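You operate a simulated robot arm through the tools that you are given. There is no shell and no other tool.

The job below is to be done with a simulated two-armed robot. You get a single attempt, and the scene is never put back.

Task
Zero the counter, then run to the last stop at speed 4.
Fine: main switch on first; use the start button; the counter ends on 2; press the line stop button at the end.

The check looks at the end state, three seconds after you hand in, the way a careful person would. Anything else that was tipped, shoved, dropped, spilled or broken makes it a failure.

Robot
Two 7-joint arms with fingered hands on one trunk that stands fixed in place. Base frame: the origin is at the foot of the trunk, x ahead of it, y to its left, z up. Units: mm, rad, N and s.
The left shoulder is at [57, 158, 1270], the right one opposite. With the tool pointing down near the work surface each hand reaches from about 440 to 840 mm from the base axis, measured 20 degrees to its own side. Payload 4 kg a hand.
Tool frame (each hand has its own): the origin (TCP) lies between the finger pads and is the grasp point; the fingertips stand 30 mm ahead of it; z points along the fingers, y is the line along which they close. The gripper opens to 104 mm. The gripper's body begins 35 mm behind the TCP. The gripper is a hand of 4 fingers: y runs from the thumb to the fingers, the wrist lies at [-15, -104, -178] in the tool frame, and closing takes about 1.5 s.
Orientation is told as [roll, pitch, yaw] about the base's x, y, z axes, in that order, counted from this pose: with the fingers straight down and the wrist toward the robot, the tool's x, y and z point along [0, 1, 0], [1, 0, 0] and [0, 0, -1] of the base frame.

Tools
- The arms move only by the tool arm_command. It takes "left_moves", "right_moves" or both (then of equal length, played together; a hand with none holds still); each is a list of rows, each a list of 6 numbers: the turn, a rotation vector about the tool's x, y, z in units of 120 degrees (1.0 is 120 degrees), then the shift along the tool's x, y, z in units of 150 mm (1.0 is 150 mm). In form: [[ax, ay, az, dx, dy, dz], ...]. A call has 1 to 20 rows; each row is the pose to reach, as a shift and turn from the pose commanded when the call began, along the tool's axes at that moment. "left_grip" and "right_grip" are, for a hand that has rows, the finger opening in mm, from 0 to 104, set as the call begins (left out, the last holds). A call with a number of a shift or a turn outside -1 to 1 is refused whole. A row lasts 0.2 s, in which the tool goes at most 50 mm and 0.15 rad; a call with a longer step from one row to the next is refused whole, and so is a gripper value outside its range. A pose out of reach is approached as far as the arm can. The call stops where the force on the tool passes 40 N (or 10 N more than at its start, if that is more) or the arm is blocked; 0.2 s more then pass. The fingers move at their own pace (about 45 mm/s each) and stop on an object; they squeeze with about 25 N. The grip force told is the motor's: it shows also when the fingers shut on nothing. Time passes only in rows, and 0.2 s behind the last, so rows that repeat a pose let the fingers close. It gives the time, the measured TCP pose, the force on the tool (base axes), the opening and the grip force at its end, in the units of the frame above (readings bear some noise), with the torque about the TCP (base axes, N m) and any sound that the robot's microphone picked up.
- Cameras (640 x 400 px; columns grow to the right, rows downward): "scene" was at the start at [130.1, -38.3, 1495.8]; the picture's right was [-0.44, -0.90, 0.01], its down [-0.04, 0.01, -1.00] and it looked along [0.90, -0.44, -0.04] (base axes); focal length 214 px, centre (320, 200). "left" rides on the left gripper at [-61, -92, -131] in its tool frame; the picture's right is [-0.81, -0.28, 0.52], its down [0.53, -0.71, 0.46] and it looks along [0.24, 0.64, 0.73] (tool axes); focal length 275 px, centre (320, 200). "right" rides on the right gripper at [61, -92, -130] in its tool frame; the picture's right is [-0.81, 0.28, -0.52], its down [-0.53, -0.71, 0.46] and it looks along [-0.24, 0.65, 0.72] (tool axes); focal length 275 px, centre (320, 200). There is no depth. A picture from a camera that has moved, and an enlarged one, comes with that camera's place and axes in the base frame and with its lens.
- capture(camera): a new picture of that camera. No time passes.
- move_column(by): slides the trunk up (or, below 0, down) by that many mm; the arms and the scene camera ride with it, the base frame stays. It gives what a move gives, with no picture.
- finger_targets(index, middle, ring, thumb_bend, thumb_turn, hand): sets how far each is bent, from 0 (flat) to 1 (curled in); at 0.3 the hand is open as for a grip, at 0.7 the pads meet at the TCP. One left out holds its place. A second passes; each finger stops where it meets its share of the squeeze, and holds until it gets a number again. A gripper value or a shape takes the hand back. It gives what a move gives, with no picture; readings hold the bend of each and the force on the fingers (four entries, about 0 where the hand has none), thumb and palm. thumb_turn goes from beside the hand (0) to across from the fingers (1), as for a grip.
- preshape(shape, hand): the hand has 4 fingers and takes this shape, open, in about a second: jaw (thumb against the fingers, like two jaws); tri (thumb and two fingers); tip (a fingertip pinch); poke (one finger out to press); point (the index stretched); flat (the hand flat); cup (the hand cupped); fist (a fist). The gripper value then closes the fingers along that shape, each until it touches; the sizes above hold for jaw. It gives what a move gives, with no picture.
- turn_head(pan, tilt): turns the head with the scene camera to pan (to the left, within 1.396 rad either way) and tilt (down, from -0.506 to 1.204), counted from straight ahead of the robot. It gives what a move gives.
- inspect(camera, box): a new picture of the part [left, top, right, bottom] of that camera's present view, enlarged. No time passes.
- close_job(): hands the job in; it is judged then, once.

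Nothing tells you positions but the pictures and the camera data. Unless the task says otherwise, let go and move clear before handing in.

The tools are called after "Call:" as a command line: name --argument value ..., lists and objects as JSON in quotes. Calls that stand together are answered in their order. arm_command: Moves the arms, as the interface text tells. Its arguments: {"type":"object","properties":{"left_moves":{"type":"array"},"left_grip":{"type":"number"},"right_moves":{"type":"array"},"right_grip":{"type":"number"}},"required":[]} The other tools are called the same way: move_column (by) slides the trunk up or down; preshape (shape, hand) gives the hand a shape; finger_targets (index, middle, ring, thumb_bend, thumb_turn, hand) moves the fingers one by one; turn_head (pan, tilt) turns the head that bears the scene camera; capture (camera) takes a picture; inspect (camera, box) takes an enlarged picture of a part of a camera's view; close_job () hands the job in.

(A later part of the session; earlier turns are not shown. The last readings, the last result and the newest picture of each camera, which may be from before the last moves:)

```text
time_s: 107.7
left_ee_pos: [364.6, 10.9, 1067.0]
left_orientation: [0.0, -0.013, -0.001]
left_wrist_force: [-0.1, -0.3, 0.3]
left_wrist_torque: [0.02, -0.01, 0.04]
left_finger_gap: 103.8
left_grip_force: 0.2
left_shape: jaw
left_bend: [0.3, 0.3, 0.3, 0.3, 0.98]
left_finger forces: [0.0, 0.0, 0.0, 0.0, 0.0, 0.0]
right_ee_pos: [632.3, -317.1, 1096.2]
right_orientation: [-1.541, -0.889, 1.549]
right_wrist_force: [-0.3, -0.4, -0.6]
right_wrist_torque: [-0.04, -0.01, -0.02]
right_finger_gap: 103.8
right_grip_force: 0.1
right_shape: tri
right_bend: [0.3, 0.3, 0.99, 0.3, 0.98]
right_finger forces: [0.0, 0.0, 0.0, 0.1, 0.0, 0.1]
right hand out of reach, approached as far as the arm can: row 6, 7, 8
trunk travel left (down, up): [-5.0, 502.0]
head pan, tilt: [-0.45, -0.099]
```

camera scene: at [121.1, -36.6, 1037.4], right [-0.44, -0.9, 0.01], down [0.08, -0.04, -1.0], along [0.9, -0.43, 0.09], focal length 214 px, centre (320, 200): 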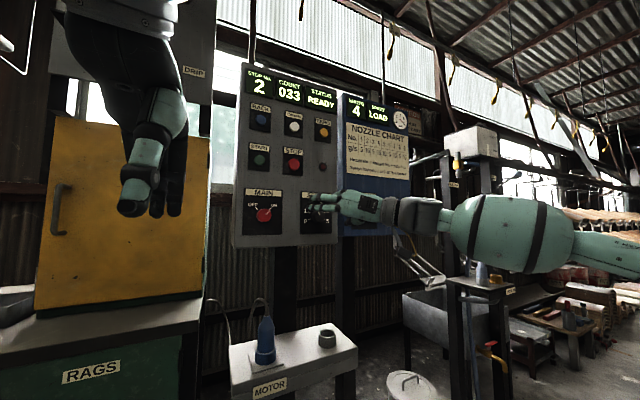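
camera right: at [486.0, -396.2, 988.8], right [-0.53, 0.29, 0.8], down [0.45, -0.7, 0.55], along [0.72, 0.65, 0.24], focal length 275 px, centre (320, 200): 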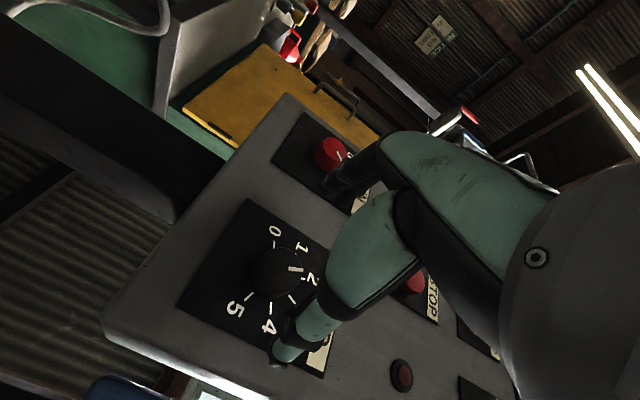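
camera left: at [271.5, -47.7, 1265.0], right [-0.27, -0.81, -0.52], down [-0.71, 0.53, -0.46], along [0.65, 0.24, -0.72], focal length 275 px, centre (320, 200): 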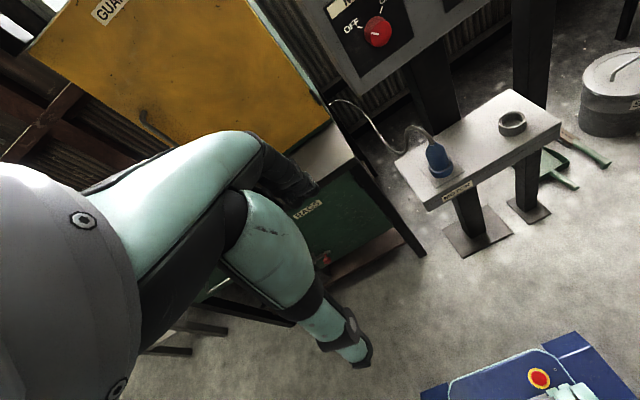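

A plain twist stops near 58° here too, so I'll use the tilted one. Returning to the start pose.

Call:
arm_command --right_moves '[[0, 0, -0.054, 0.035, -0.025, 0.012], [0, 0, -0.108, 0.07, -0.051, 0.023], [0, 0, -0.162, 0.104, -0.076, 0.035], [0, 0, -0.216, 0.139, -0.102, 0.046], [0, 0, -0.27, 0.173, -0.127, 0.058], [0, 0, -0.325, 0.208, -0.153, 0.07], [0, 0, -0.379, 0.242, -0.178, 0.081], [0, 0, -0.433, 0.277, -0.204, 0.093], [0, 0, -0.433, 0.277, -0.204, 0.093]]'

Call:
arm_command --right_moves '[[-0.009, 0.0173, 0.0514, 0, 0, 0], [-0.018, 0.0346, 0.1028, 0, 0, 0], [-0.027, 0.0519, 0.1541, 0, 0, 0], [-0.036, 0.0692, 0.2055, 0, 0, 0], [-0.0449, 0.0864, 0.2569, 0, 0, 0], [-0.0539, 0.1037, 0.3083, 0, 0, 0], [-0.0629, 0.121, 0.3596, 0, 0, 0], [-0.0719, 0.1383, 0.411, 0, 0, 0]]'

Call:
capture --camera "right"

```text
time_s: 109.7
left_ee_pos: [364.8, 12.1, 1066.4]
left_orientation: [0.0, -0.012, 0.0]
left_wrist_force: [1.2, -0.2, 0.4]
left_wrist_torque: [0.01, 0.01, -0.02]
left_finger_gap: 103.8
left_grip_force: 0.1
left_shape: jaw
left_bend: [0.3, 0.3, 0.3, 0.3, 0.98]
left_finger forces: [0.0, 0.0, 0.1, 0.0, 0.1, 0.0]
right_ee_pos: [646.3, -304.1, 1045.8]
right_orientation: [-1.585, 0.002, 1.569]
right_wrist_force: [-0.5, 0.1, 0.0]
right_wrist_torque: [0.02, -0.04, 0.0]
right_finger_gap: 103.9
right_grip_force: 0.1
right_shape: tri
right_bend: [0.3, 0.3, 0.99, 0.3, 0.98]
right_finger forces: [0.0, 0.1, 0.0, 0.0, 0.0, 0.0]
trunk travel left (down, up): [-5.0, 502.0]
head pan, tilt: [-0.45, -0.099]
```

```text
time_s: 111.5
left_ee_pos: [365.9, 12.2, 1065.3]
left_orientation: [-0.001, -0.012, 0.001]
left_wrist_force: [0.0, -0.1, -0.1]
left_wrist_torque: [-0.02, 0.03, 0.0]
left_finger_gap: 103.9
left_grip_force: 0.1
left_shape: jaw
left_bend: [0.3, 0.3, 0.3, 0.3, 0.98]
left_finger forces: [0.0, 0.1, 0.1, 0.0, 0.0, 0.0]
right_ee_pos: [646.7, -303.3, 1045.5]
right_orientation: [-1.29, -0.869, 1.605]
right_wrist_force: [-0.4, -0.4, 0.4]
right_wrist_torque: [-0.03, -0.03, -0.01]
right_finger_gap: 103.8
right_grip_force: 0.1
right_shape: tri
right_bend: [0.3, 0.3, 0.99, 0.3, 0.98]
right_finger forces: [0.0, 0.1, 0.0, 0.1, 0.1, 0.1]
trunk travel left (down, up): [-5.0, 502.0]
head pan, tilt: [-0.45, -0.099]
```

```text
taken
camera right: at [505.8, -350.8, 961.5], right [-0.25, -0.54, 0.81], down [0.61, -0.73, -0.3], along [0.75, 0.42, 0.51], focal length 275 px, centre (320, 200)
```

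right: 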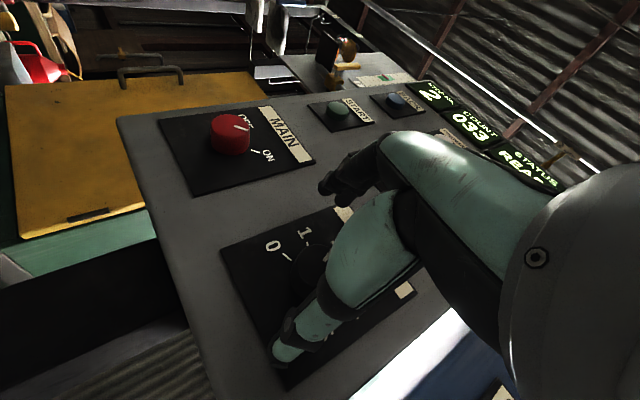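

Reachable. Back to the start, in over the knob, grip, and twist one division at a time.

Call:
arm_command --right_moves '[[0.009, -0.0173, -0.0514, 0, 0, 0], [0.018, -0.0346, -0.1028, 0, 0, 0], [0.027, -0.0519, -0.1541, 0, 0, 0], [0.036, -0.0692, -0.2055, 0, 0, 0], [0.0449, -0.0864, -0.2569, 0, 0, 0], [0.0539, -0.1037, -0.3083, 0, 0, 0], [0.0629, -0.121, -0.3596, 0, 0, 0], [0.0719, -0.1383, -0.411, 0, 0, 0], [0.0719, -0.1383, -0.411, -0.016, 0, 0.05], [0.0719, -0.1383, -0.411, -0.032, 0, 0.104], [0.0719, -0.1383, -0.411, -0.032, 0, 0.104]]'

Call:
arm_command --right_moves '[[0, 0, 0, 0, 0, 0], [0, 0, 0, 0, 0, 0], [0, 0, 0, 0, 0, 0], [0, 0, 0, 0, 0, 0], [0, 0, 0, 0, 0, 0], [0, 0, 0, 0, 0, 0], [0, 0, 0, 0, 0, 0], [0, 0, 0, 0, 0, 0], [0, 0, 0, 0, 0, 0]]' --right_grip 0

Call:
inspect --camera "right" --box '[180, 150, 420, 390]'

```text
time_s: 113.9
left_ee_pos: [364.9, 11.9, 1066.0]
left_orientation: [0.0, -0.013, 0.0]
left_wrist_force: [-0.2, 0.0, -0.5]
left_wrist_torque: [-0.06, 0.01, 0.01]
left_finger_gap: 104.0
left_grip_force: 0.1
left_shape: jaw
left_bend: [0.3, 0.3, 0.3, 0.3, 0.98]
left_finger forces: [0.1, 0.1, 0.1, 0.0, 0.1, 0.0]
right_ee_pos: [662.5, -304.8, 1047.0]
right_orientation: [-1.586, 0.002, 1.569]
right_wrist_force: [-0.6, 0.7, 0.4]
right_wrist_torque: [0.0, 0.02, -0.02]
right_finger_gap: 103.8
right_grip_force: 0.0
right_shape: tri
right_bend: [0.3, 0.3, 0.99, 0.3, 0.98]
right_finger forces: [0.0, 0.0, 0.1, 0.1, 0.0, 0.1]
trunk travel left (down, up): [-5.0, 502.0]
head pan, tilt: [-0.45, -0.099]
```

```text
time_s: 115.9
left_ee_pos: [364.9, 12.9, 1065.8]
left_orientation: [0.0, -0.013, 0.002]
left_wrist_force: [-0.1, -0.4, 0.0]
left_wrist_torque: [0.0, 0.0, -0.01]
left_finger_gap: 103.7
left_grip_force: 0.0
left_shape: jaw
left_bend: [0.3, 0.3, 0.3, 0.3, 0.98]
left_finger forces: [0.0, 0.0, 0.0, 0.1, 0.0, 0.0]
right_ee_pos: [662.9, -302.9, 1046.8]
right_orientation: [-1.585, 0.003, 1.568]
right_wrist_force: [0.7, 0.3, 1.6]
right_wrist_torque: [0.02, -0.03, 0.05]
right_finger_gap: 27.2
right_grip_force: 24.8
right_shape: tri
right_bend: [0.74, 0.59, 1.0, 0.74, 1.0]
right_finger forces: [11.2, 10.2, 0.1, 0.0, 22.2, 0.1]
trunk travel left (down, up): [-5.0, 502.0]
head pan, tilt: [-0.45, -0.099]
```

```text
1.67 times, centred on (300, 270) of right
camera zoom: at [532.9, -395.0, 984.7], right [-0.53, 0.28, 0.8], down [0.45, -0.71, 0.54], along [0.72, 0.64, 0.25], focal length 459 px, centre (353, 83)
```

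zoom: 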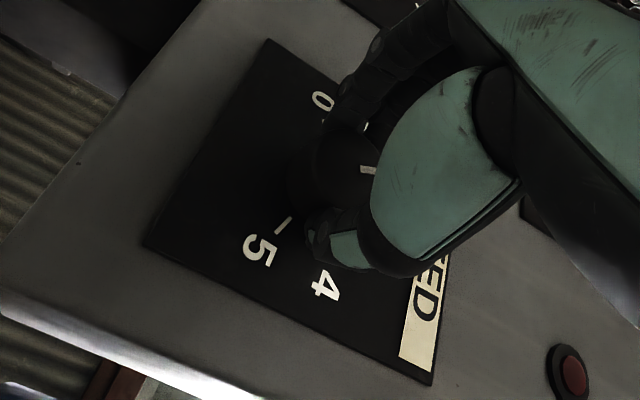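

Gripped. First twist, about 47°.

Call:
arm_command --right_moves '[[-0.009, 0.0173, 0.0514, 0, 0, 0], [-0.018, 0.0346, 0.1028, 0, 0, 0], [-0.027, 0.0519, 0.1541, 0, 0, 0], [-0.036, 0.0692, 0.2055, 0, 0, 0], [-0.0449, 0.0864, 0.2569, 0, 0, 0], [-0.0539, 0.1037, 0.3083, 0, 0, 0], [-0.0629, 0.121, 0.3596, 0, 0, 0], [-0.0629, 0.121, 0.3596, 0, 0, 0]]'

Call:
inspect --camera "right" --box '[180, 150, 420, 390]'

Call:
arm_command --right_moves '[[0, 0, 0, 0, 0, 0], [0, 0, 0, 0, 0, 0], [0, 0, 0, 0, 0, 0], [0, 0, 0, 0, 0, 0], [0, 0, 0, 0, 0, 0]]' --right_grip 104

Call:
inspect --camera "scene" --box '[230, 170, 350, 250]'

Call:
inspect --camera "right" --box '[180, 150, 420, 390]'

```text
time_s: 117.7
left_ee_pos: [366.1, 11.1, 1066.8]
left_orientation: [0.001, -0.012, 0.0]
left_wrist_force: [-1.2, 1.2, -0.4]
left_wrist_torque: [-0.02, 0.04, -0.02]
left_finger_gap: 103.6
left_grip_force: 0.0
left_shape: jaw
left_bend: [0.3, 0.3, 0.3, 0.3, 0.98]
left_finger forces: [0.0, 0.0, 0.0, 0.0, 0.1, 0.1]
right_ee_pos: [661.1, -305.7, 1047.3]
right_orientation: [-1.34, -0.761, 1.622]
right_wrist_force: [2.7, -11.5, 9.4]
right_wrist_torque: [0.0, -0.26, -0.48]
right_finger_gap: 26.4
right_grip_force: 24.7
right_shape: tri
right_bend: [0.74, 0.58, 1.0, 0.74, 1.0]
right_finger forces: [8.0, 16.1, 0.0, 0.1, 27.6, 0.0]
trunk travel left (down, up): [-5.0, 502.0]
head pan, tilt: [-0.45, -0.099]
```

```text
1.67 times, centred on (300, 270) of right
camera zoom: at [523.1, -358.3, 962.9], right [-0.3, -0.44, 0.85], down [0.6, -0.77, -0.19], along [0.74, 0.45, 0.5], focal length 459 px, centre (353, 83)
```

zoom: 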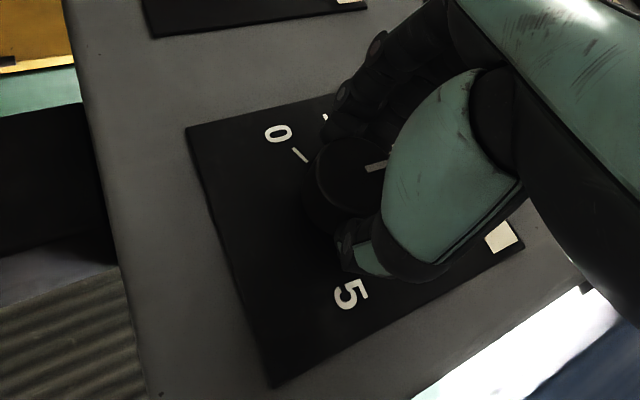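

```text
time_s: 118.9
left_ee_pos: [364.5, 12.8, 1066.3]
left_orientation: [0.0, -0.013, 0.0]
left_wrist_force: [0.0, 0.0, 0.4]
left_wrist_torque: [0.0, 0.0, 0.01]
left_finger_gap: 103.9
left_grip_force: 0.1
left_shape: jaw
left_bend: [0.3, 0.3, 0.3, 0.3, 0.98]
left_finger forces: [0.1, 0.1, 0.0, 0.0, 0.0, 0.0]
right_ee_pos: [662.8, -302.8, 1046.5]
right_orientation: [-1.337, -0.756, 1.621]
right_wrist_force: [-0.4, -0.2, 0.0]
right_wrist_torque: [0.03, 0.01, 0.01]
right_finger_gap: 103.8
right_grip_force: 0.0
right_shape: tri
right_bend: [0.3, 0.3, 0.99, 0.3, 0.98]
right_finger forces: [0.0, 0.0, 0.0, 0.0, 0.1, 0.1]
trunk travel left (down, up): [-5.0, 502.0]
head pan, tilt: [-0.45, -0.099]
```

```text
5.00 times, centred on (290, 210) of scene
camera zoom: at [121.1, -36.6, 1037.4], right [-0.44, -0.9, 0.01], down [0.08, -0.04, -1.0], along [0.9, -0.43, 0.09], focal length 1072 px, centre (470, 150)
```

zoom: 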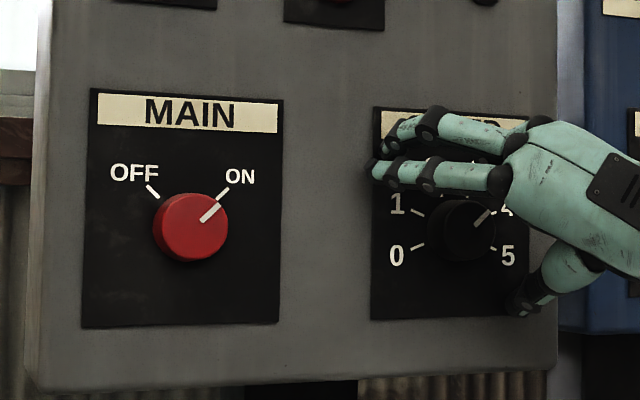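

```text
1.67 times, centred on (300, 270) of right
camera zoom: at [523.8, -356.5, 962.5], right [-0.29, -0.44, 0.85], down [0.61, -0.77, -0.19], along [0.74, 0.46, 0.49], focal length 459 px, centre (353, 83)
```

zoom: 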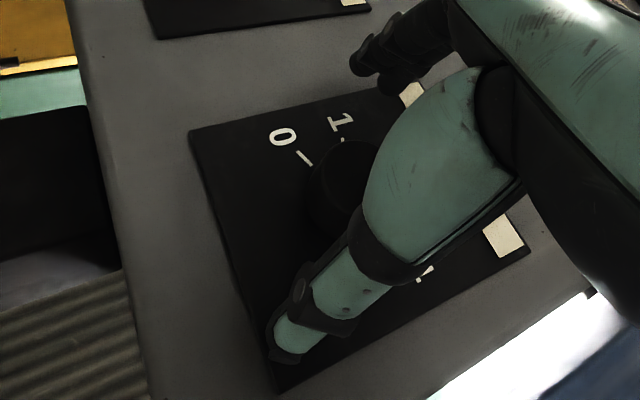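

I'll back the hand away to read the dial clearly.

Call:
arm_command --right_moves '[[0, 0, 0, 0.04, 0, -0.138], [0, 0, 0, 0.08, 0, -0.276], [0, 0, 0, 0.12, 0, -0.414], [0, 0, 0, 0.16, 0, -0.552], [0, 0, 0, 0.16, 0, -0.552]]'

Call:
arm_command --right_moves '[[0, 0, 0, -0.1, 0.1, 0], [0, 0, 0, -0.2, 0.2, 0], [0, 0, 0, -0.3, 0.3, 0], [0, 0, 0, -0.4, 0.4, 0], [0, 0, 0, -0.4, 0.4, 0]]'

Call:
inspect --camera "scene" --box '[230, 170, 350, 250]'

Call:
capture --camera "right"

```text
time_s: 120.1
left_ee_pos: [366.3, 12.5, 1066.3]
left_orientation: [0.0, -0.01, 0.002]
left_wrist_force: [-0.1, 0.0, -0.1]
left_wrist_torque: [0.04, -0.03, 0.0]
left_finger_gap: 103.9
left_grip_force: 0.0
left_shape: jaw
left_bend: [0.3, 0.3, 0.3, 0.3, 0.98]
left_finger forces: [0.0, 0.0, 0.0, 0.0, 0.1, 0.0]
right_ee_pos: [577.4, -304.4, 1042.5]
right_orientation: [-1.338, -0.758, 1.619]
right_wrist_force: [-0.1, 0.0, -0.1]
right_wrist_torque: [0.01, -0.02, -0.02]
right_finger_gap: 103.6
right_grip_force: 0.0
right_shape: tri
right_bend: [0.3, 0.3, 0.99, 0.3, 0.98]
right_finger forces: [0.1, 0.0, 0.0, 0.0, 0.0, 0.0]
trunk travel left (down, up): [-5.0, 502.0]
head pan, tilt: [-0.45, -0.099]
```

```text
time_s: 121.3
left_ee_pos: [365.1, 12.6, 1066.2]
left_orientation: [0.0, -0.011, 0.001]
left_wrist_force: [0.5, 0.2, 0.1]
left_wrist_torque: [0.0, -0.02, 0.0]
left_finger_gap: 103.8
left_grip_force: 0.0
left_shape: jaw
left_bend: [0.3, 0.3, 0.3, 0.3, 0.98]
left_finger forces: [0.0, 0.0, 0.0, 0.0, 0.0, 0.0]
right_ee_pos: [590.5, -300.3, 1126.6]
right_orientation: [-1.338, -0.759, 1.62]
right_wrist_force: [0.4, -0.4, -0.2]
right_wrist_torque: [0.01, 0.03, -0.02]
right_finger_gap: 103.8
right_grip_force: 0.1
right_shape: tri
right_bend: [0.3, 0.3, 0.99, 0.3, 0.98]
right_finger forces: [0.0, 0.1, 0.0, 0.0, 0.0, 0.0]
trunk travel left (down, up): [-5.0, 502.0]
head pan, tilt: [-0.45, -0.099]
```

```text
5.00 times, centred on (290, 210) of scene
camera zoom: at [121.1, -36.9, 1037.3], right [-0.44, -0.9, 0.01], down [0.08, -0.04, -1.0], along [0.9, -0.43, 0.09], focal length 1072 px, centre (470, 150)
```

zoom: 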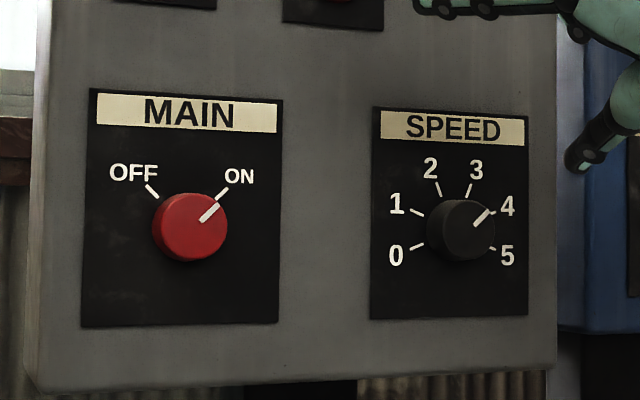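

```text
taken
camera right: at [451.6, -353.4, 1043.5], right [-0.3, -0.44, 0.85], down [0.6, -0.77, -0.19], along [0.74, 0.46, 0.49], focal length 275 px, centre (320, 200)
```

right: 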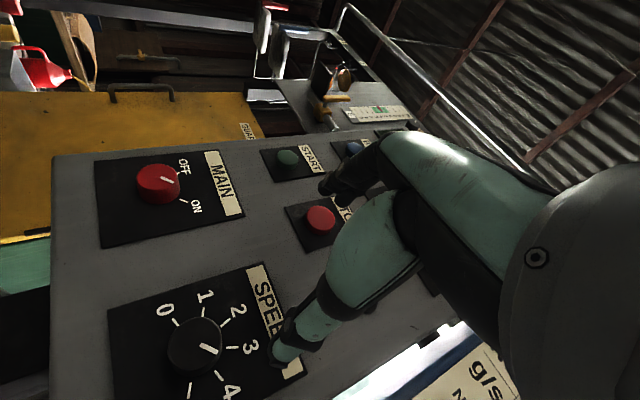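

Call:
inspect --camera "right" --box '[100, 260, 300, 400]'

Call:
inspect --camera "scene" --box '[297, 185, 337, 225]'

```text
2.86 times, centred on (200, 330) of right
camera zoom: at [451.6, -353.4, 1043.5], right [-0.3, -0.44, 0.85], down [0.6, -0.77, -0.19], along [0.74, 0.46, 0.49], focal length 786 px, centre (663, -171)
```

zoom: 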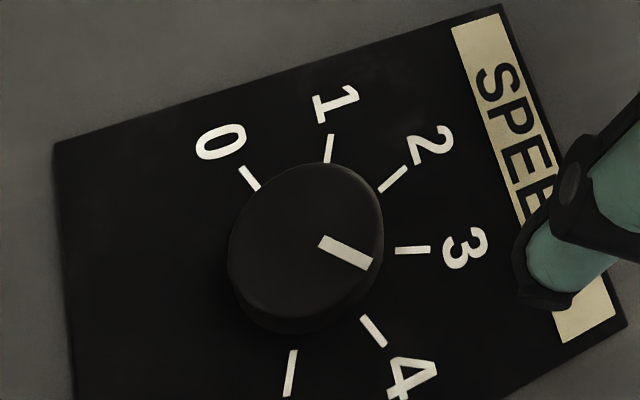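

```text
10.00 times, centred on (317, 205) of scene
camera zoom: at [121.1, -36.9, 1037.3], right [-0.44, -0.9, 0.01], down [0.08, -0.04, -1.0], along [0.9, -0.43, 0.09], focal length 2145 px, centre (350, 150)
```

zoom: 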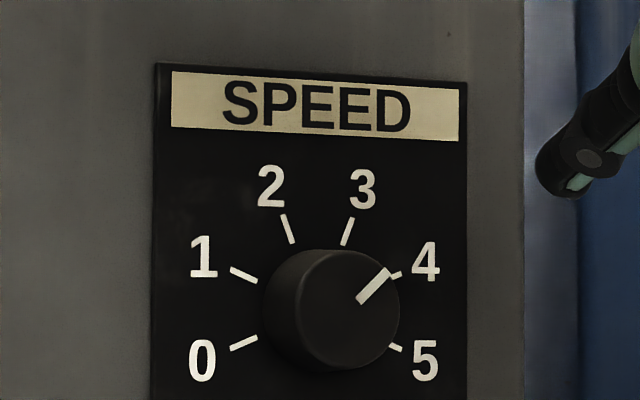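

With the dial clear, the pointer sits midway between 3 and 4, so the dial is continuous. It needs roughly 18° more, which I'll do with a small re-grip and twist.

Call:
arm_command --right_moves '[[0.009, -0.0173, -0.0514, 0.1, -0.1, 0], [0.018, -0.0346, -0.1028, 0.2, -0.2, 0], [0.027, -0.0519, -0.1541, 0.3, -0.3, 0], [0.036, -0.0692, -0.2055, 0.4, -0.4, 0], [0.0449, -0.0864, -0.2569, 0.4, -0.4, 0], [0.0539, -0.1037, -0.3083, 0.36, -0.4, 0.14], [0.0629, -0.121, -0.3596, 0.32, -0.4, 0.28], [0.0629, -0.121, -0.3596, 0.28, -0.4, 0.42], [0.0629, -0.121, -0.3596, 0.24, -0.4, 0.552], [0.0629, -0.121, -0.3596, 0.24, -0.4, 0.552]]'

Call:
inspect --camera "right" --box '[180, 150, 420, 390]'

Call:
inspect --camera "scene" --box '[297, 185, 337, 225]'

```text
time_s: 123.5
left_ee_pos: [364.0, 11.8, 1066.2]
left_orientation: [0.0, -0.01, -0.001]
left_wrist_force: [-0.7, 0.2, -0.1]
left_wrist_torque: [0.01, 0.01, 0.03]
left_finger_gap: 103.8
left_grip_force: 0.0
left_shape: jaw
left_bend: [0.3, 0.3, 0.3, 0.3, 0.98]
left_finger forces: [0.0, 0.0, 0.0, 0.1, 0.0, 0.0]
right_ee_pos: [663.0, -303.5, 1047.9]
right_orientation: [-1.584, 0.003, 1.57]
right_wrist_force: [-0.2, -0.9, -0.5]
right_wrist_torque: [0.04, 0.0, 0.03]
right_finger_gap: 103.7
right_grip_force: 0.1
right_shape: tri
right_bend: [0.3, 0.3, 0.99, 0.3, 0.98]
right_finger forces: [0.0, 0.0, 0.0, 0.0, 0.0, 0.0]
trunk travel left (down, up): [-5.0, 502.0]
head pan, tilt: [-0.45, -0.099]
```

```text
1.67 times, centred on (300, 270) of right
camera zoom: at [532.6, -395.2, 985.0], right [-0.53, 0.28, 0.8], down [0.45, -0.71, 0.54], along [0.72, 0.64, 0.25], focal length 459 px, centre (353, 83)
```

zoom: 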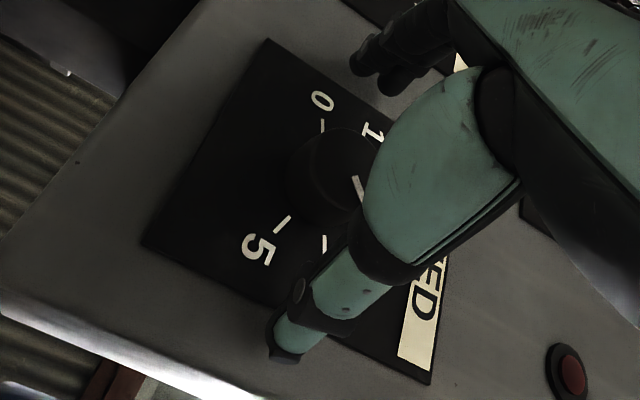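

```text
10.00 times, centred on (317, 205) of scene
camera zoom: at [120.7, -36.7, 1037.4], right [-0.44, -0.9, 0.01], down [0.08, -0.04, -1.0], along [0.9, -0.43, 0.09], focal length 2145 px, centre (350, 150)
```

zoom: 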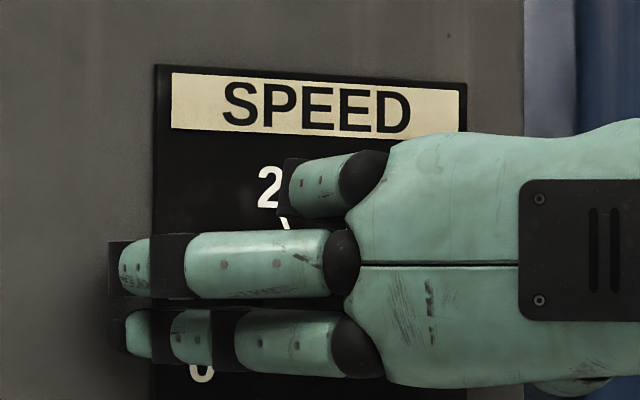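

Call:
arm_command --right_moves '[[0, 0, 0, 0, 0, 0], [0, 0, 0, 0, 0, 0], [0, 0, 0, 0, 0, 0], [0, 0, 0, 0, 0, 0], [0, 0, 0, 0, 0, 0], [0, 0, 0, 0, 0, 0], [0, 0, 0, 0, 0, 0], [0, 0, 0, 0, 0, 0], [0, 0, 0, 0, 0, 0]]' --right_grip 0

Call:
inspect --camera "right" --box '[240, 190, 360, 310]'

Call:
arm_command --right_moves '[[-0.009, 0.0173, 0.0514, 0, 0, 0], [-0.018, 0.0346, 0.1028, 0, 0, 0], [-0.018, 0.0346, 0.1028, 0, 0, 0]]'

Call:
inspect --camera "right" --box '[240, 190, 360, 310]'

```text
time_s: 125.5
left_ee_pos: [365.0, 12.7, 1066.2]
left_orientation: [-0.001, -0.014, 0.001]
left_wrist_force: [-0.4, -0.3, 0.5]
left_wrist_torque: [-0.02, 0.01, 0.0]
left_finger_gap: 103.6
left_grip_force: 0.0
left_shape: jaw
left_bend: [0.3, 0.3, 0.3, 0.3, 0.98]
left_finger forces: [0.1, 0.1, 0.0, 0.0, 0.0, 0.1]
right_ee_pos: [663.6, -303.8, 1046.7]
right_orientation: [-1.585, 0.003, 1.57]
right_wrist_force: [1.7, -1.0, 1.1]
right_wrist_torque: [-0.01, -0.01, 0.0]
right_finger_gap: 27.2
right_grip_force: 25.2
right_shape: tri
right_bend: [0.74, 0.59, 1.0, 0.74, 1.0]
right_finger forces: [11.1, 10.2, 0.0, 0.0, 22.3, 0.0]
trunk travel left (down, up): [-5.0, 502.0]
head pan, tilt: [-0.45, -0.099]
```

```text
3.33 times, centred on (300, 250) of right
camera zoom: at [532.8, -395.3, 984.8], right [-0.53, 0.28, 0.8], down [0.45, -0.71, 0.54], along [0.72, 0.64, 0.25], focal length 918 px, centre (387, 33)
```

zoom: 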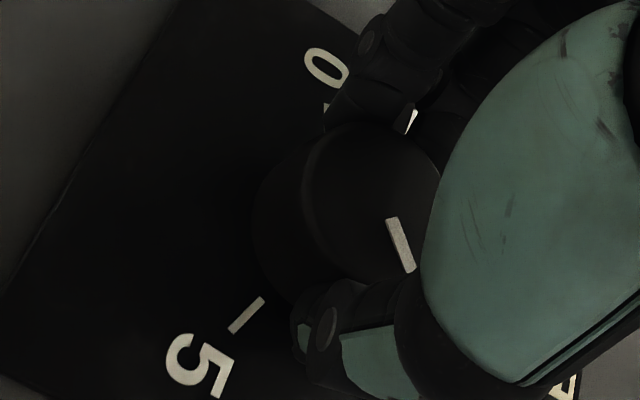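

```text
time_s: 126.3
left_ee_pos: [364.0, 11.9, 1065.8]
left_orientation: [-0.002, -0.012, 0.0]
left_wrist_force: [-0.3, -0.4, 0.2]
left_wrist_torque: [0.01, 0.01, 0.02]
left_finger_gap: 103.9
left_grip_force: 0.0
left_shape: jaw
left_bend: [0.3, 0.3, 0.3, 0.3, 0.98]
left_finger forces: [0.1, 0.1, 0.1, 0.0, 0.0, 0.0]
right_ee_pos: [663.2, -304.4, 1045.9]
right_orientation: [-1.516, -0.214, 1.601]
right_wrist_force: [2.7, -4.0, 3.7]
right_wrist_torque: [0.0, -0.16, -0.21]
right_finger_gap: 26.8
right_grip_force: 24.3
right_shape: tri
right_bend: [0.74, 0.59, 1.0, 0.74, 1.0]
right_finger forces: [9.6, 12.5, 0.0, 0.1, 25.4, 0.0]
trunk travel left (down, up): [-5.0, 502.0]
head pan, tilt: [-0.45, -0.099]
```

```text
3.33 times, centred on (300, 250) of right
camera zoom: at [531.4, -386.8, 975.5], right [-0.47, 0.07, 0.88], down [0.51, -0.79, 0.34], along [0.72, 0.61, 0.34], focal length 918 px, centre (387, 33)
```

zoom: 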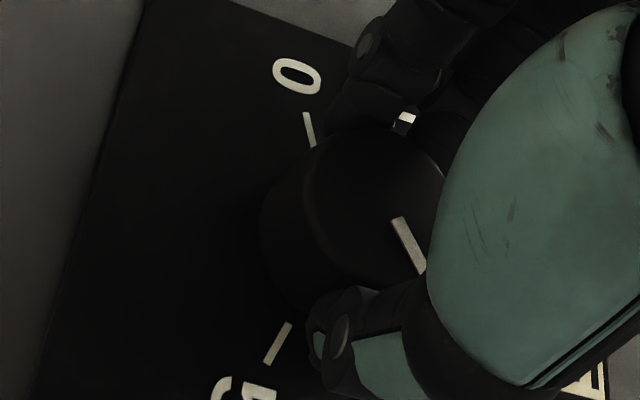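

From the pixels the pointer moved from about 42° to 57°. The 4 mark is at about 68°, so I'll twist another 11°.

Call:
arm_command --right_moves '[[-0.008, 0.015, 0.044, 0, 0, 0], [-0.0155, 0.0298, 0.0885, 0, 0, 0], [-0.0155, 0.0298, 0.0885, 0, 0, 0]]'

Call:
inspect --camera "right" --box '[240, 190, 360, 310]'

Call:
arm_command --right_moves '[[0, 0, 0, 0, 0, 0], [0, 0, 0, 0, 0, 0], [0, 0, 0, 0, 0, 0], [0, 0, 0, 0, 0, 0], [0, 0, 0, 0, 0, 0]]' --right_grip 104

Call:
inspect --camera "right" --box '[240, 190, 360, 310]'

```text
time_s: 127.1
left_ee_pos: [364.9, 11.3, 1067.4]
left_orientation: [-0.001, -0.012, 0.0]
left_wrist_force: [-0.4, -0.3, 0.3]
left_wrist_torque: [0.0, 0.04, -0.02]
left_finger_gap: 103.6
left_grip_force: 0.1
left_shape: jaw
left_bend: [0.3, 0.3, 0.3, 0.3, 0.98]
left_finger forces: [0.1, 0.0, 0.0, 0.0, 0.1, 0.0]
right_ee_pos: [662.4, -305.1, 1045.4]
right_orientation: [-1.459, -0.402, 1.618]
right_wrist_force: [3.2, -8.0, 7.2]
right_wrist_torque: [0.02, -0.2, -0.38]
right_finger_gap: 26.3
right_grip_force: 25.0
right_shape: tri
right_bend: [0.74, 0.58, 1.0, 0.74, 1.0]
right_finger forces: [8.7, 14.3, 0.1, 0.1, 27.4, 0.1]
trunk travel left (down, up): [-5.0, 502.0]
head pan, tilt: [-0.45, -0.099]
```

```text
3.33 times, centred on (300, 250) of right
camera zoom: at [529.0, -377.6, 969.0], right [-0.42, -0.11, 0.9], down [0.55, -0.82, 0.16], along [0.72, 0.57, 0.4], focal length 918 px, centre (387, 33)
```

zoom: 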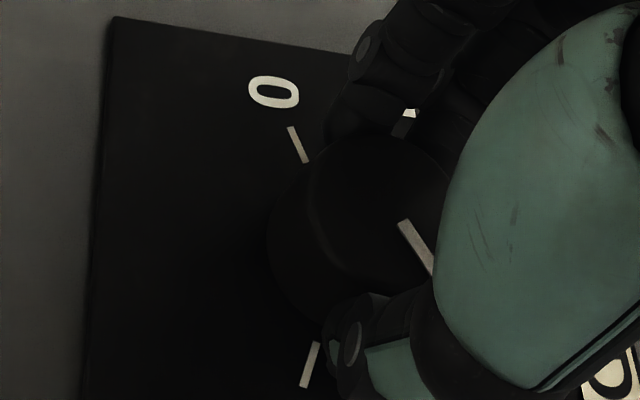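

```text
time_s: 128.3
left_ee_pos: [365.0, 12.8, 1066.5]
left_orientation: [0.0, -0.013, -0.001]
left_wrist_force: [-0.5, -0.6, 0.0]
left_wrist_torque: [-0.02, -0.02, 0.0]
left_finger_gap: 103.9
left_grip_force: 0.0
left_shape: jaw
left_bend: [0.3, 0.3, 0.3, 0.3, 0.98]
left_finger forces: [0.0, 0.0, 0.1, 0.0, 0.0, 0.1]
right_ee_pos: [662.5, -303.4, 1044.7]
right_orientation: [-1.458, -0.398, 1.618]
right_wrist_force: [-0.4, 0.5, -0.6]
right_wrist_torque: [0.03, -0.02, 0.04]
right_finger_gap: 103.7
right_grip_force: 0.1
right_shape: tri
right_bend: [0.3, 0.3, 0.99, 0.3, 0.98]
right_finger forces: [0.0, 0.0, 0.1, 0.0, 0.0, 0.1]
trunk travel left (down, up): [-5.0, 502.0]
head pan, tilt: [-0.45, -0.099]
```

```text
3.33 times, centred on (300, 250) of right
camera zoom: at [529.4, -376.3, 968.8], right [-0.42, -0.1, 0.9], down [0.55, -0.82, 0.16], along [0.72, 0.57, 0.4], focal length 918 px, centre (387, 33)
```

zoom: 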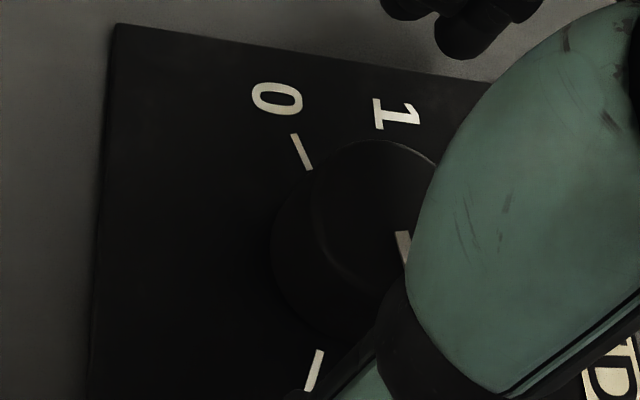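

Call:
arm_command --right_moves '[[0, 0, 0, 0.02, 0, -0.138], [0, 0, 0, 0.04, 0, -0.276], [0, 0, 0, 0.06, 0, -0.414], [0, 0, 0, 0.08, 0, -0.552], [0, 0, 0, 0, 0.1, -0.552], [0, 0, 0, -0.1, 0.2, -0.552], [0, 0, 0, -0.2, 0.3, -0.552], [0, 0, 0, -0.3, 0.4, -0.552], [0, 0, 0, -0.4, 0.5, -0.552], [0, 0, 0, -0.4, 0.5, -0.552]]'

Call:
inspect --camera "scene" --box '[297, 185, 337, 225]'

Call:
capture --camera "right"

Call:
capture --camera "scene"

```text
time_s: 130.5
left_ee_pos: [365.9, 12.4, 1066.4]
left_orientation: [0.0, -0.013, 0.001]
left_wrist_force: [0.7, -0.1, -0.2]
left_wrist_torque: [-0.01, 0.03, -0.01]
left_finger_gap: 103.8
left_grip_force: 0.1
left_shape: jaw
left_bend: [0.3, 0.3, 0.3, 0.3, 0.98]
left_finger forces: [0.0, 0.0, 0.1, 0.1, 0.0, 0.1]
right_ee_pos: [585.2, -265.5, 1138.7]
right_orientation: [-1.458, -0.402, 1.618]
right_wrist_force: [0.2, -1.1, 0.9]
right_wrist_torque: [0.03, -0.02, 0.0]
right_finger_gap: 104.0
right_grip_force: 0.0
right_shape: tri
right_bend: [0.3, 0.3, 0.99, 0.3, 0.98]
right_finger forces: [0.0, 0.0, 0.0, 0.0, 0.0, 0.1]
trunk travel left (down, up): [-5.0, 502.0]
head pan, tilt: [-0.45, -0.099]
```

```text
10.00 times, centred on (317, 205) of scene
camera zoom: at [121.1, -36.9, 1037.3], right [-0.44, -0.9, 0.01], down [0.08, -0.04, -1.0], along [0.9, -0.43, 0.09], focal length 2145 px, centre (350, 150)
```

zoom: 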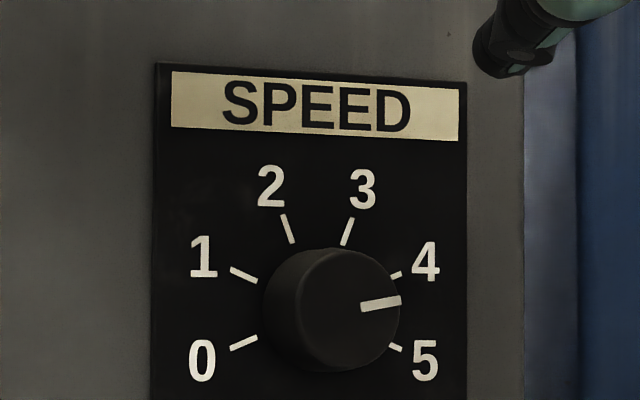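

```text
taken
camera right: at [452.7, -338.3, 1061.3], right [-0.42, -0.1, 0.9], down [0.55, -0.82, 0.16], along [0.72, 0.57, 0.4], focal length 275 px, centre (320, 200)
```

right: 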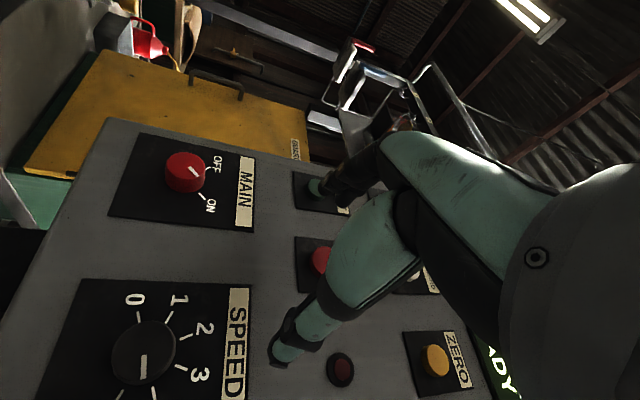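

```text
taken
camera scene: at [121.1, -36.9, 1037.3], right [-0.44, -0.9, 0.01], down [0.08, -0.04, -1.0], along [0.9, -0.43, 0.09], focal length 214 px, centre (320, 200)
```

scene: 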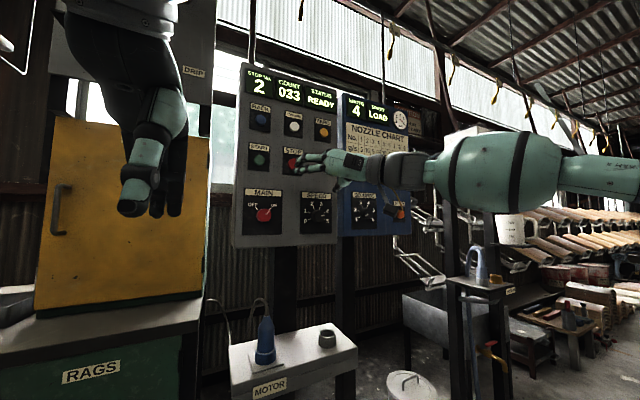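

Releasing nudged the knob on: it now reads about 81°, roughly 4.3. I'll grip again slightly rolled and turn back about 13°, ending square so there's no side load when I let go.

Call:
arm_command --right_moves '[[0.004, -0.0075, -0.022, 0.115, -0.12, 0.011], [0.008, -0.015, -0.044, 0.23, -0.24, 0.022], [0.0117, -0.022, -0.066, 0.344, -0.36, 0.032], [0.0155, -0.0298, -0.0885, 0.458, -0.478, 0.043], [0.0155, -0.0298, -0.0885, 0.44, -0.484, 0.17], [0.0155, -0.0298, -0.0885, 0.422, -0.49, 0.297], [0.0155, -0.0298, -0.0885, 0.404, -0.497, 0.424], [0.0155, -0.0298, -0.0885, 0.385, -0.503, 0.55], [0.0155, -0.0298, -0.0885, 0.385, -0.503, 0.55]]'

Call:
inspect --camera "right" --box '[180, 150, 420, 390]'

```text
time_s: 132.5
left_ee_pos: [364.3, 12.9, 1066.1]
left_orientation: [0.0, -0.013, 0.002]
left_wrist_force: [0.0, 1.1, 0.1]
left_wrist_torque: [0.0, 0.02, 0.0]
left_finger_gap: 103.9
left_grip_force: 0.0
left_shape: jaw
left_bend: [0.3, 0.3, 0.3, 0.3, 0.98]
left_finger forces: [0.0, 0.1, 0.0, 0.0, 0.0, 0.0]
right_ee_pos: [663.1, -305.2, 1047.9]
right_orientation: [-1.514, -0.213, 1.603]
right_wrist_force: [-0.2, -0.1, 0.2]
right_wrist_torque: [-0.01, 0.03, 0.03]
right_finger_gap: 103.9
right_grip_force: 0.0
right_shape: tri
right_bend: [0.3, 0.3, 0.99, 0.3, 0.98]
right_finger forces: [0.0, 0.1, 0.1, 0.0, 0.1, 0.0]
trunk travel left (down, up): [-5.0, 502.0]
head pan, tilt: [-0.45, -0.099]
```

```text
1.67 times, centred on (300, 270) of right
camera zoom: at [531.6, -387.3, 976.6], right [-0.47, 0.08, 0.88], down [0.51, -0.79, 0.34], along [0.72, 0.61, 0.34], focal length 459 px, centre (353, 83)
```

zoom: 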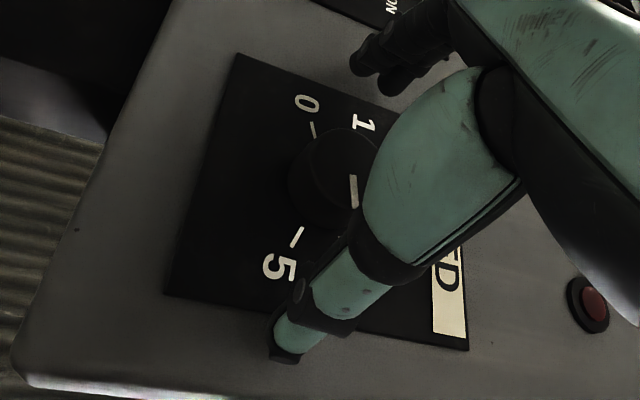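

Call:
arm_command --right_moves '[[0, 0, 0, 0, 0, 0], [0, 0, 0, 0, 0, 0], [0, 0, 0, 0, 0, 0], [0, 0, 0, 0, 0, 0], [0, 0, 0, 0, 0, 0], [0, 0, 0, 0, 0, 0], [0, 0, 0, 0, 0, 0], [0, 0, 0, 0, 0, 0], [0, 0, 0, 0, 0, 0]]' --right_grip 0

Call:
inspect --camera "right" --box '[240, 190, 360, 310]'

Call:
arm_command --right_moves '[[0.009, -0.0173, -0.0514, 0, 0, 0], [0.018, -0.0346, -0.1028, 0, 0, 0], [0.018, -0.0346, -0.1028, 0, 0, 0]]'

Call:
inspect --camera "right" --box '[240, 190, 360, 310]'

```text
time_s: 134.5
left_ee_pos: [364.5, 12.2, 1066.3]
left_orientation: [0.0, -0.012, 0.001]
left_wrist_force: [-0.3, 0.4, 0.8]
left_wrist_torque: [0.02, 0.01, 0.01]
left_finger_gap: 103.7
left_grip_force: 0.1
left_shape: jaw
left_bend: [0.3, 0.3, 0.3, 0.3, 0.98]
left_finger forces: [0.1, 0.1, 0.1, 0.0, 0.0, 0.0]
right_ee_pos: [663.2, -305.6, 1047.3]
right_orientation: [-1.514, -0.213, 1.604]
right_wrist_force: [0.1, -0.9, 1.3]
right_wrist_torque: [0.01, -0.01, -0.02]
right_finger_gap: 27.5
right_grip_force: 25.2
right_shape: tri
right_bend: [0.74, 0.58, 1.0, 0.74, 1.0]
right_finger forces: [11.3, 10.3, 0.1, 0.0, 22.4, 0.0]
trunk travel left (down, up): [-5.0, 502.0]
head pan, tilt: [-0.45, -0.099]
```

```text
3.33 times, centred on (300, 250) of right
camera zoom: at [531.8, -387.5, 976.4], right [-0.47, 0.08, 0.88], down [0.51, -0.79, 0.34], along [0.72, 0.61, 0.33], focal length 918 px, centre (387, 33)
```

zoom: 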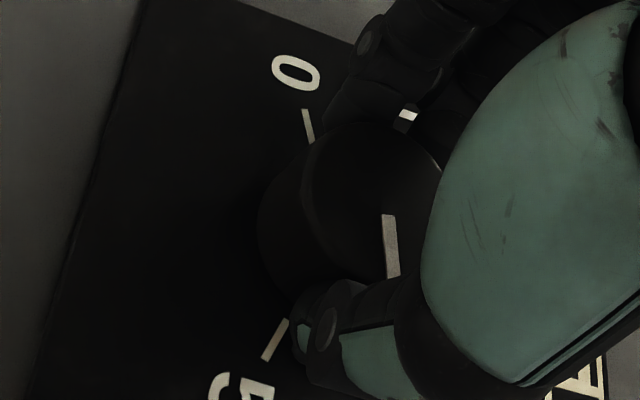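

```text
time_s: 135.3
left_ee_pos: [364.9, 13.2, 1064.9]
left_orientation: [0.001, -0.012, 0.0]
left_wrist_force: [0.8, -0.5, 1.2]
left_wrist_torque: [0.02, -0.01, 0.0]
left_finger_gap: 103.9
left_grip_force: 0.0
left_shape: jaw
left_bend: [0.3, 0.3, 0.3, 0.3, 0.98]
left_finger forces: [0.1, 0.1, 0.0, 0.0, 0.0, 0.1]
right_ee_pos: [663.5, -303.8, 1047.0]
right_orientation: [-1.582, 0.005, 1.57]
right_wrist_force: [-1.4, 2.7, -4.8]
right_wrist_torque: [-0.01, 0.2, 0.24]
right_finger_gap: 27.3
right_grip_force: 25.1
right_shape: tri
right_bend: [0.74, 0.58, 1.0, 0.74, 1.0]
right_finger forces: [14.6, 9.2, 0.0, 0.0, 21.5, 0.0]
trunk travel left (down, up): [-5.0, 502.0]
head pan, tilt: [-0.45, -0.099]
```

```text
3.33 times, centred on (300, 250) of right
camera zoom: at [533.2, -396.0, 985.4], right [-0.53, 0.28, 0.8], down [0.45, -0.71, 0.54], along [0.72, 0.65, 0.25], focal length 918 px, centre (387, 33)
```

zoom: 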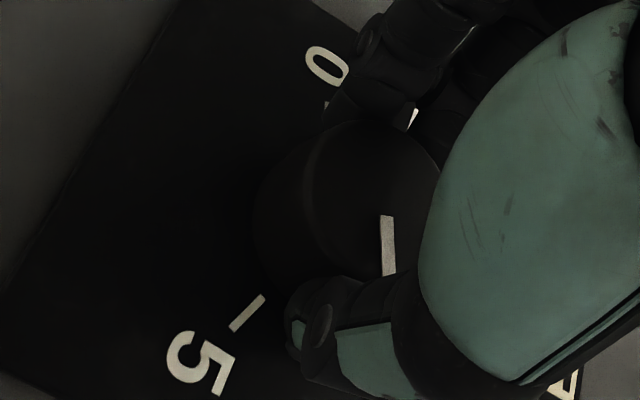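

It's now at about 63° by my reading, close to the 4 mark. I'll release gently and see whether it moves.

Call:
arm_command --right_moves '[[0, 0, 0, 0, 0, 0], [0, 0, 0, 0, 0, 0], [0, 0, 0, 0, 0, 0]]' --right_grip 40

Call:
inspect --camera "right" --box '[240, 190, 360, 310]'

Call:
arm_command --right_moves '[[0, 0, 0, 0, 0, 0], [0, 0, 0, 0, 0, 0], [0, 0, 0, 0, 0, 0], [0, 0, 0, 0, 0, 0], [0, 0, 0, 0, 0, 0]]' --right_grip 104

Call:
inspect --camera "right" --box '[240, 190, 360, 310]'

```text
time_s: 136.1
left_ee_pos: [364.8, 13.7, 1065.6]
left_orientation: [0.001, -0.012, -0.001]
left_wrist_force: [-0.3, -0.4, -0.8]
left_wrist_torque: [-0.06, 0.02, 0.05]
left_finger_gap: 103.8
left_grip_force: 0.1
left_shape: jaw
left_bend: [0.3, 0.3, 0.3, 0.3, 0.98]
left_finger forces: [0.1, 0.1, 0.1, 0.0, 0.0, 0.0]
right_ee_pos: [663.3, -305.8, 1048.7]
right_orientation: [-1.583, 0.004, 1.569]
right_wrist_force: [0.0, 0.6, 0.1]
right_wrist_torque: [-0.01, -0.02, 0.02]
right_finger_gap: 39.6
right_grip_force: 0.1
right_shape: tri
right_bend: [0.74, 0.5, 0.99, 0.73, 1.0]
right_finger forces: [0.0, 0.0, 0.0, 0.0, 0.0, 0.0]
trunk travel left (down, up): [-5.0, 502.0]
head pan, tilt: [-0.45, -0.099]
```

```text
3.33 times, centred on (300, 250) of right
camera zoom: at [533.0, -396.6, 986.2], right [-0.53, 0.28, 0.8], down [0.45, -0.71, 0.54], along [0.72, 0.64, 0.25], focal length 918 px, centre (387, 33)
```

zoom: 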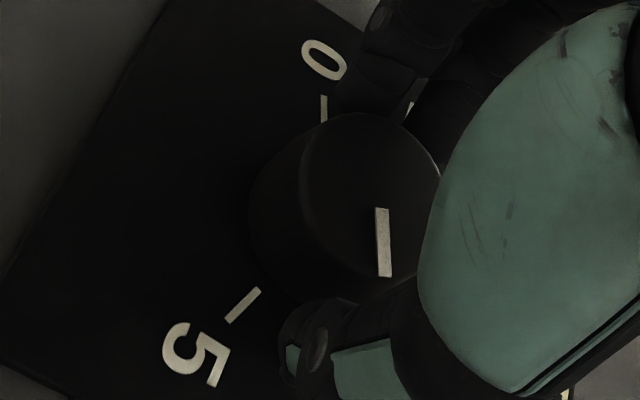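

```text
time_s: 137.3
left_ee_pos: [365.0, 11.7, 1067.3]
left_orientation: [0.0, -0.012, 0.0]
left_wrist_force: [0.4, -0.2, -0.8]
left_wrist_torque: [0.0, 0.0, 0.0]
left_finger_gap: 104.0
left_grip_force: 0.0
left_shape: jaw
left_bend: [0.3, 0.3, 0.3, 0.3, 0.98]
left_finger forces: [0.0, 0.0, 0.0, 0.0, 0.0, 0.0]
right_ee_pos: [662.7, -305.1, 1048.0]
right_orientation: [-1.585, 0.003, 1.57]
right_wrist_force: [-0.8, 0.5, 0.2]
right_wrist_torque: [0.01, 0.03, 0.0]
right_finger_gap: 103.6
right_grip_force: 0.1
right_shape: tri
right_bend: [0.3, 0.3, 0.99, 0.3, 0.98]
right_finger forces: [0.0, 0.0, 0.0, 0.0, 0.1, 0.1]
trunk travel left (down, up): [-5.0, 502.0]
head pan, tilt: [-0.45, -0.099]
```

```text
3.33 times, centred on (300, 250) of right
camera zoom: at [533.0, -396.4, 986.0], right [-0.53, 0.28, 0.8], down [0.45, -0.71, 0.54], along [0.72, 0.64, 0.25], focal length 918 px, centre (387, 33)
```

zoom: 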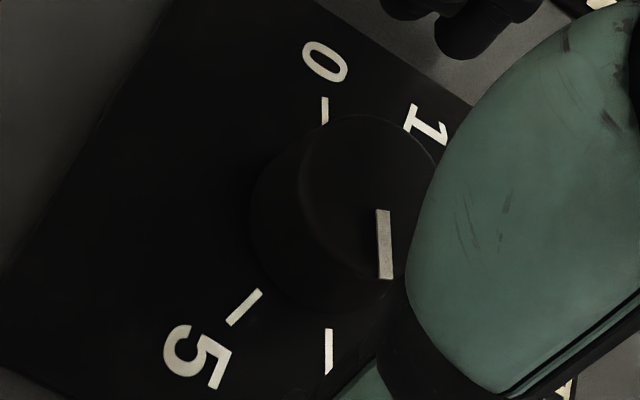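

The pointer is now almost exactly parallel to the 4 tick (about 67°). Backing off to confirm.

Call:
arm_command --right_moves '[[0, 0, 0, 0, 0, -0.138], [0, 0, 0, 0, 0, -0.276], [0, 0, 0, 0, 0, -0.414], [0, 0, 0, 0, 0, -0.552], [0, 0, 0, -0.2, 0, -0.552], [0, 0, 0, -0.4, 0, -0.552], [0, 0, 0, -0.6, 0, -0.552], [0, 0, 0, -0.6, 0, -0.552]]'

Call:
inspect --camera "scene" --box '[297, 185, 337, 225]'

Call:
capture --camera "right"

Call:
inspect --camera "scene" --box '[230, 50, 350, 250]'

```text
time_s: 139.1
left_ee_pos: [365.2, 12.5, 1065.8]
left_orientation: [-0.001, -0.012, -0.001]
left_wrist_force: [1.0, 0.0, -0.4]
left_wrist_torque: [-0.02, 0.0, 0.02]
left_finger_gap: 103.9
left_grip_force: 0.1
left_shape: jaw
left_bend: [0.3, 0.3, 0.3, 0.3, 0.98]
left_finger forces: [0.0, 0.1, 0.0, 0.0, 0.1, 0.0]
right_ee_pos: [579.1, -303.8, 1137.4]
right_orientation: [-1.584, 0.004, 1.569]
right_wrist_force: [0.1, 0.1, -0.4]
right_wrist_torque: [0.03, 0.0, -0.02]
right_finger_gap: 103.5
right_grip_force: 0.0
right_shape: tri
right_bend: [0.3, 0.3, 0.99, 0.3, 0.98]
right_finger forces: [0.1, 0.1, 0.1, 0.0, 0.0, 0.1]
trunk travel left (down, up): [-5.0, 502.0]
head pan, tilt: [-0.45, -0.099]
```

```text
10.00 times, centred on (317, 205) of scene
camera zoom: at [121.1, -36.9, 1037.3], right [-0.44, -0.9, 0.01], down [0.08, -0.04, -1.0], along [0.9, -0.43, 0.09], focal length 2145 px, centre (350, 150)
```

zoom: 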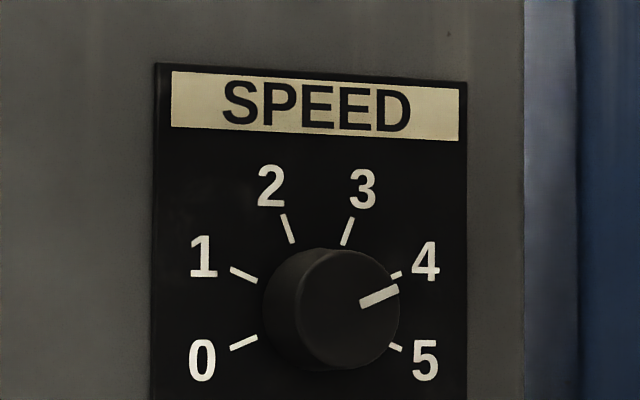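

```text
taken
camera right: at [449.4, -396.2, 1075.4], right [-0.53, 0.28, 0.8], down [0.45, -0.71, 0.54], along [0.72, 0.64, 0.25], focal length 275 px, centre (320, 200)
```

right: 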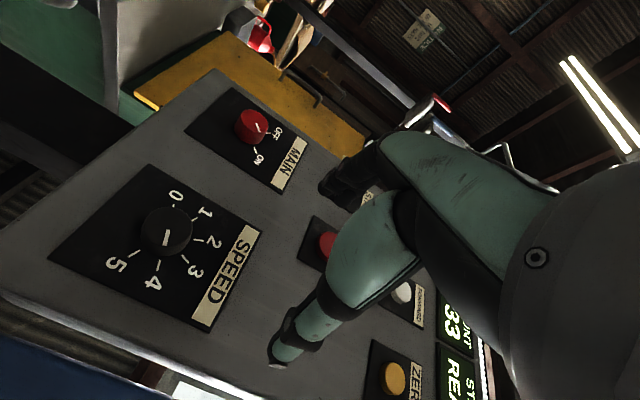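

```text
2.00 times, centred on (290, 150) of scene
camera zoom: at [121.1, -36.9, 1037.3], right [-0.44, -0.9, 0.01], down [0.08, -0.04, -1.0], along [0.9, -0.43, 0.09], focal length 429 px, centre (380, 300)
```

zoom: 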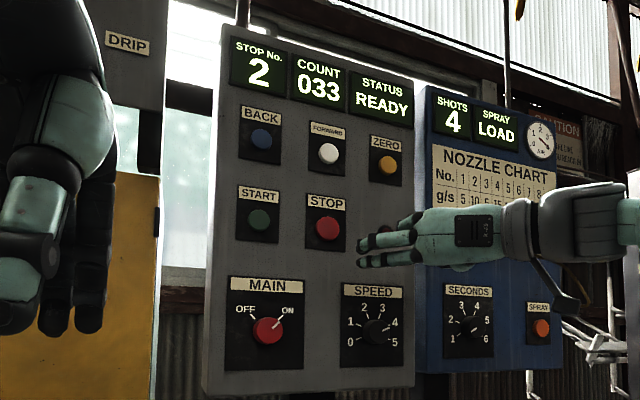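

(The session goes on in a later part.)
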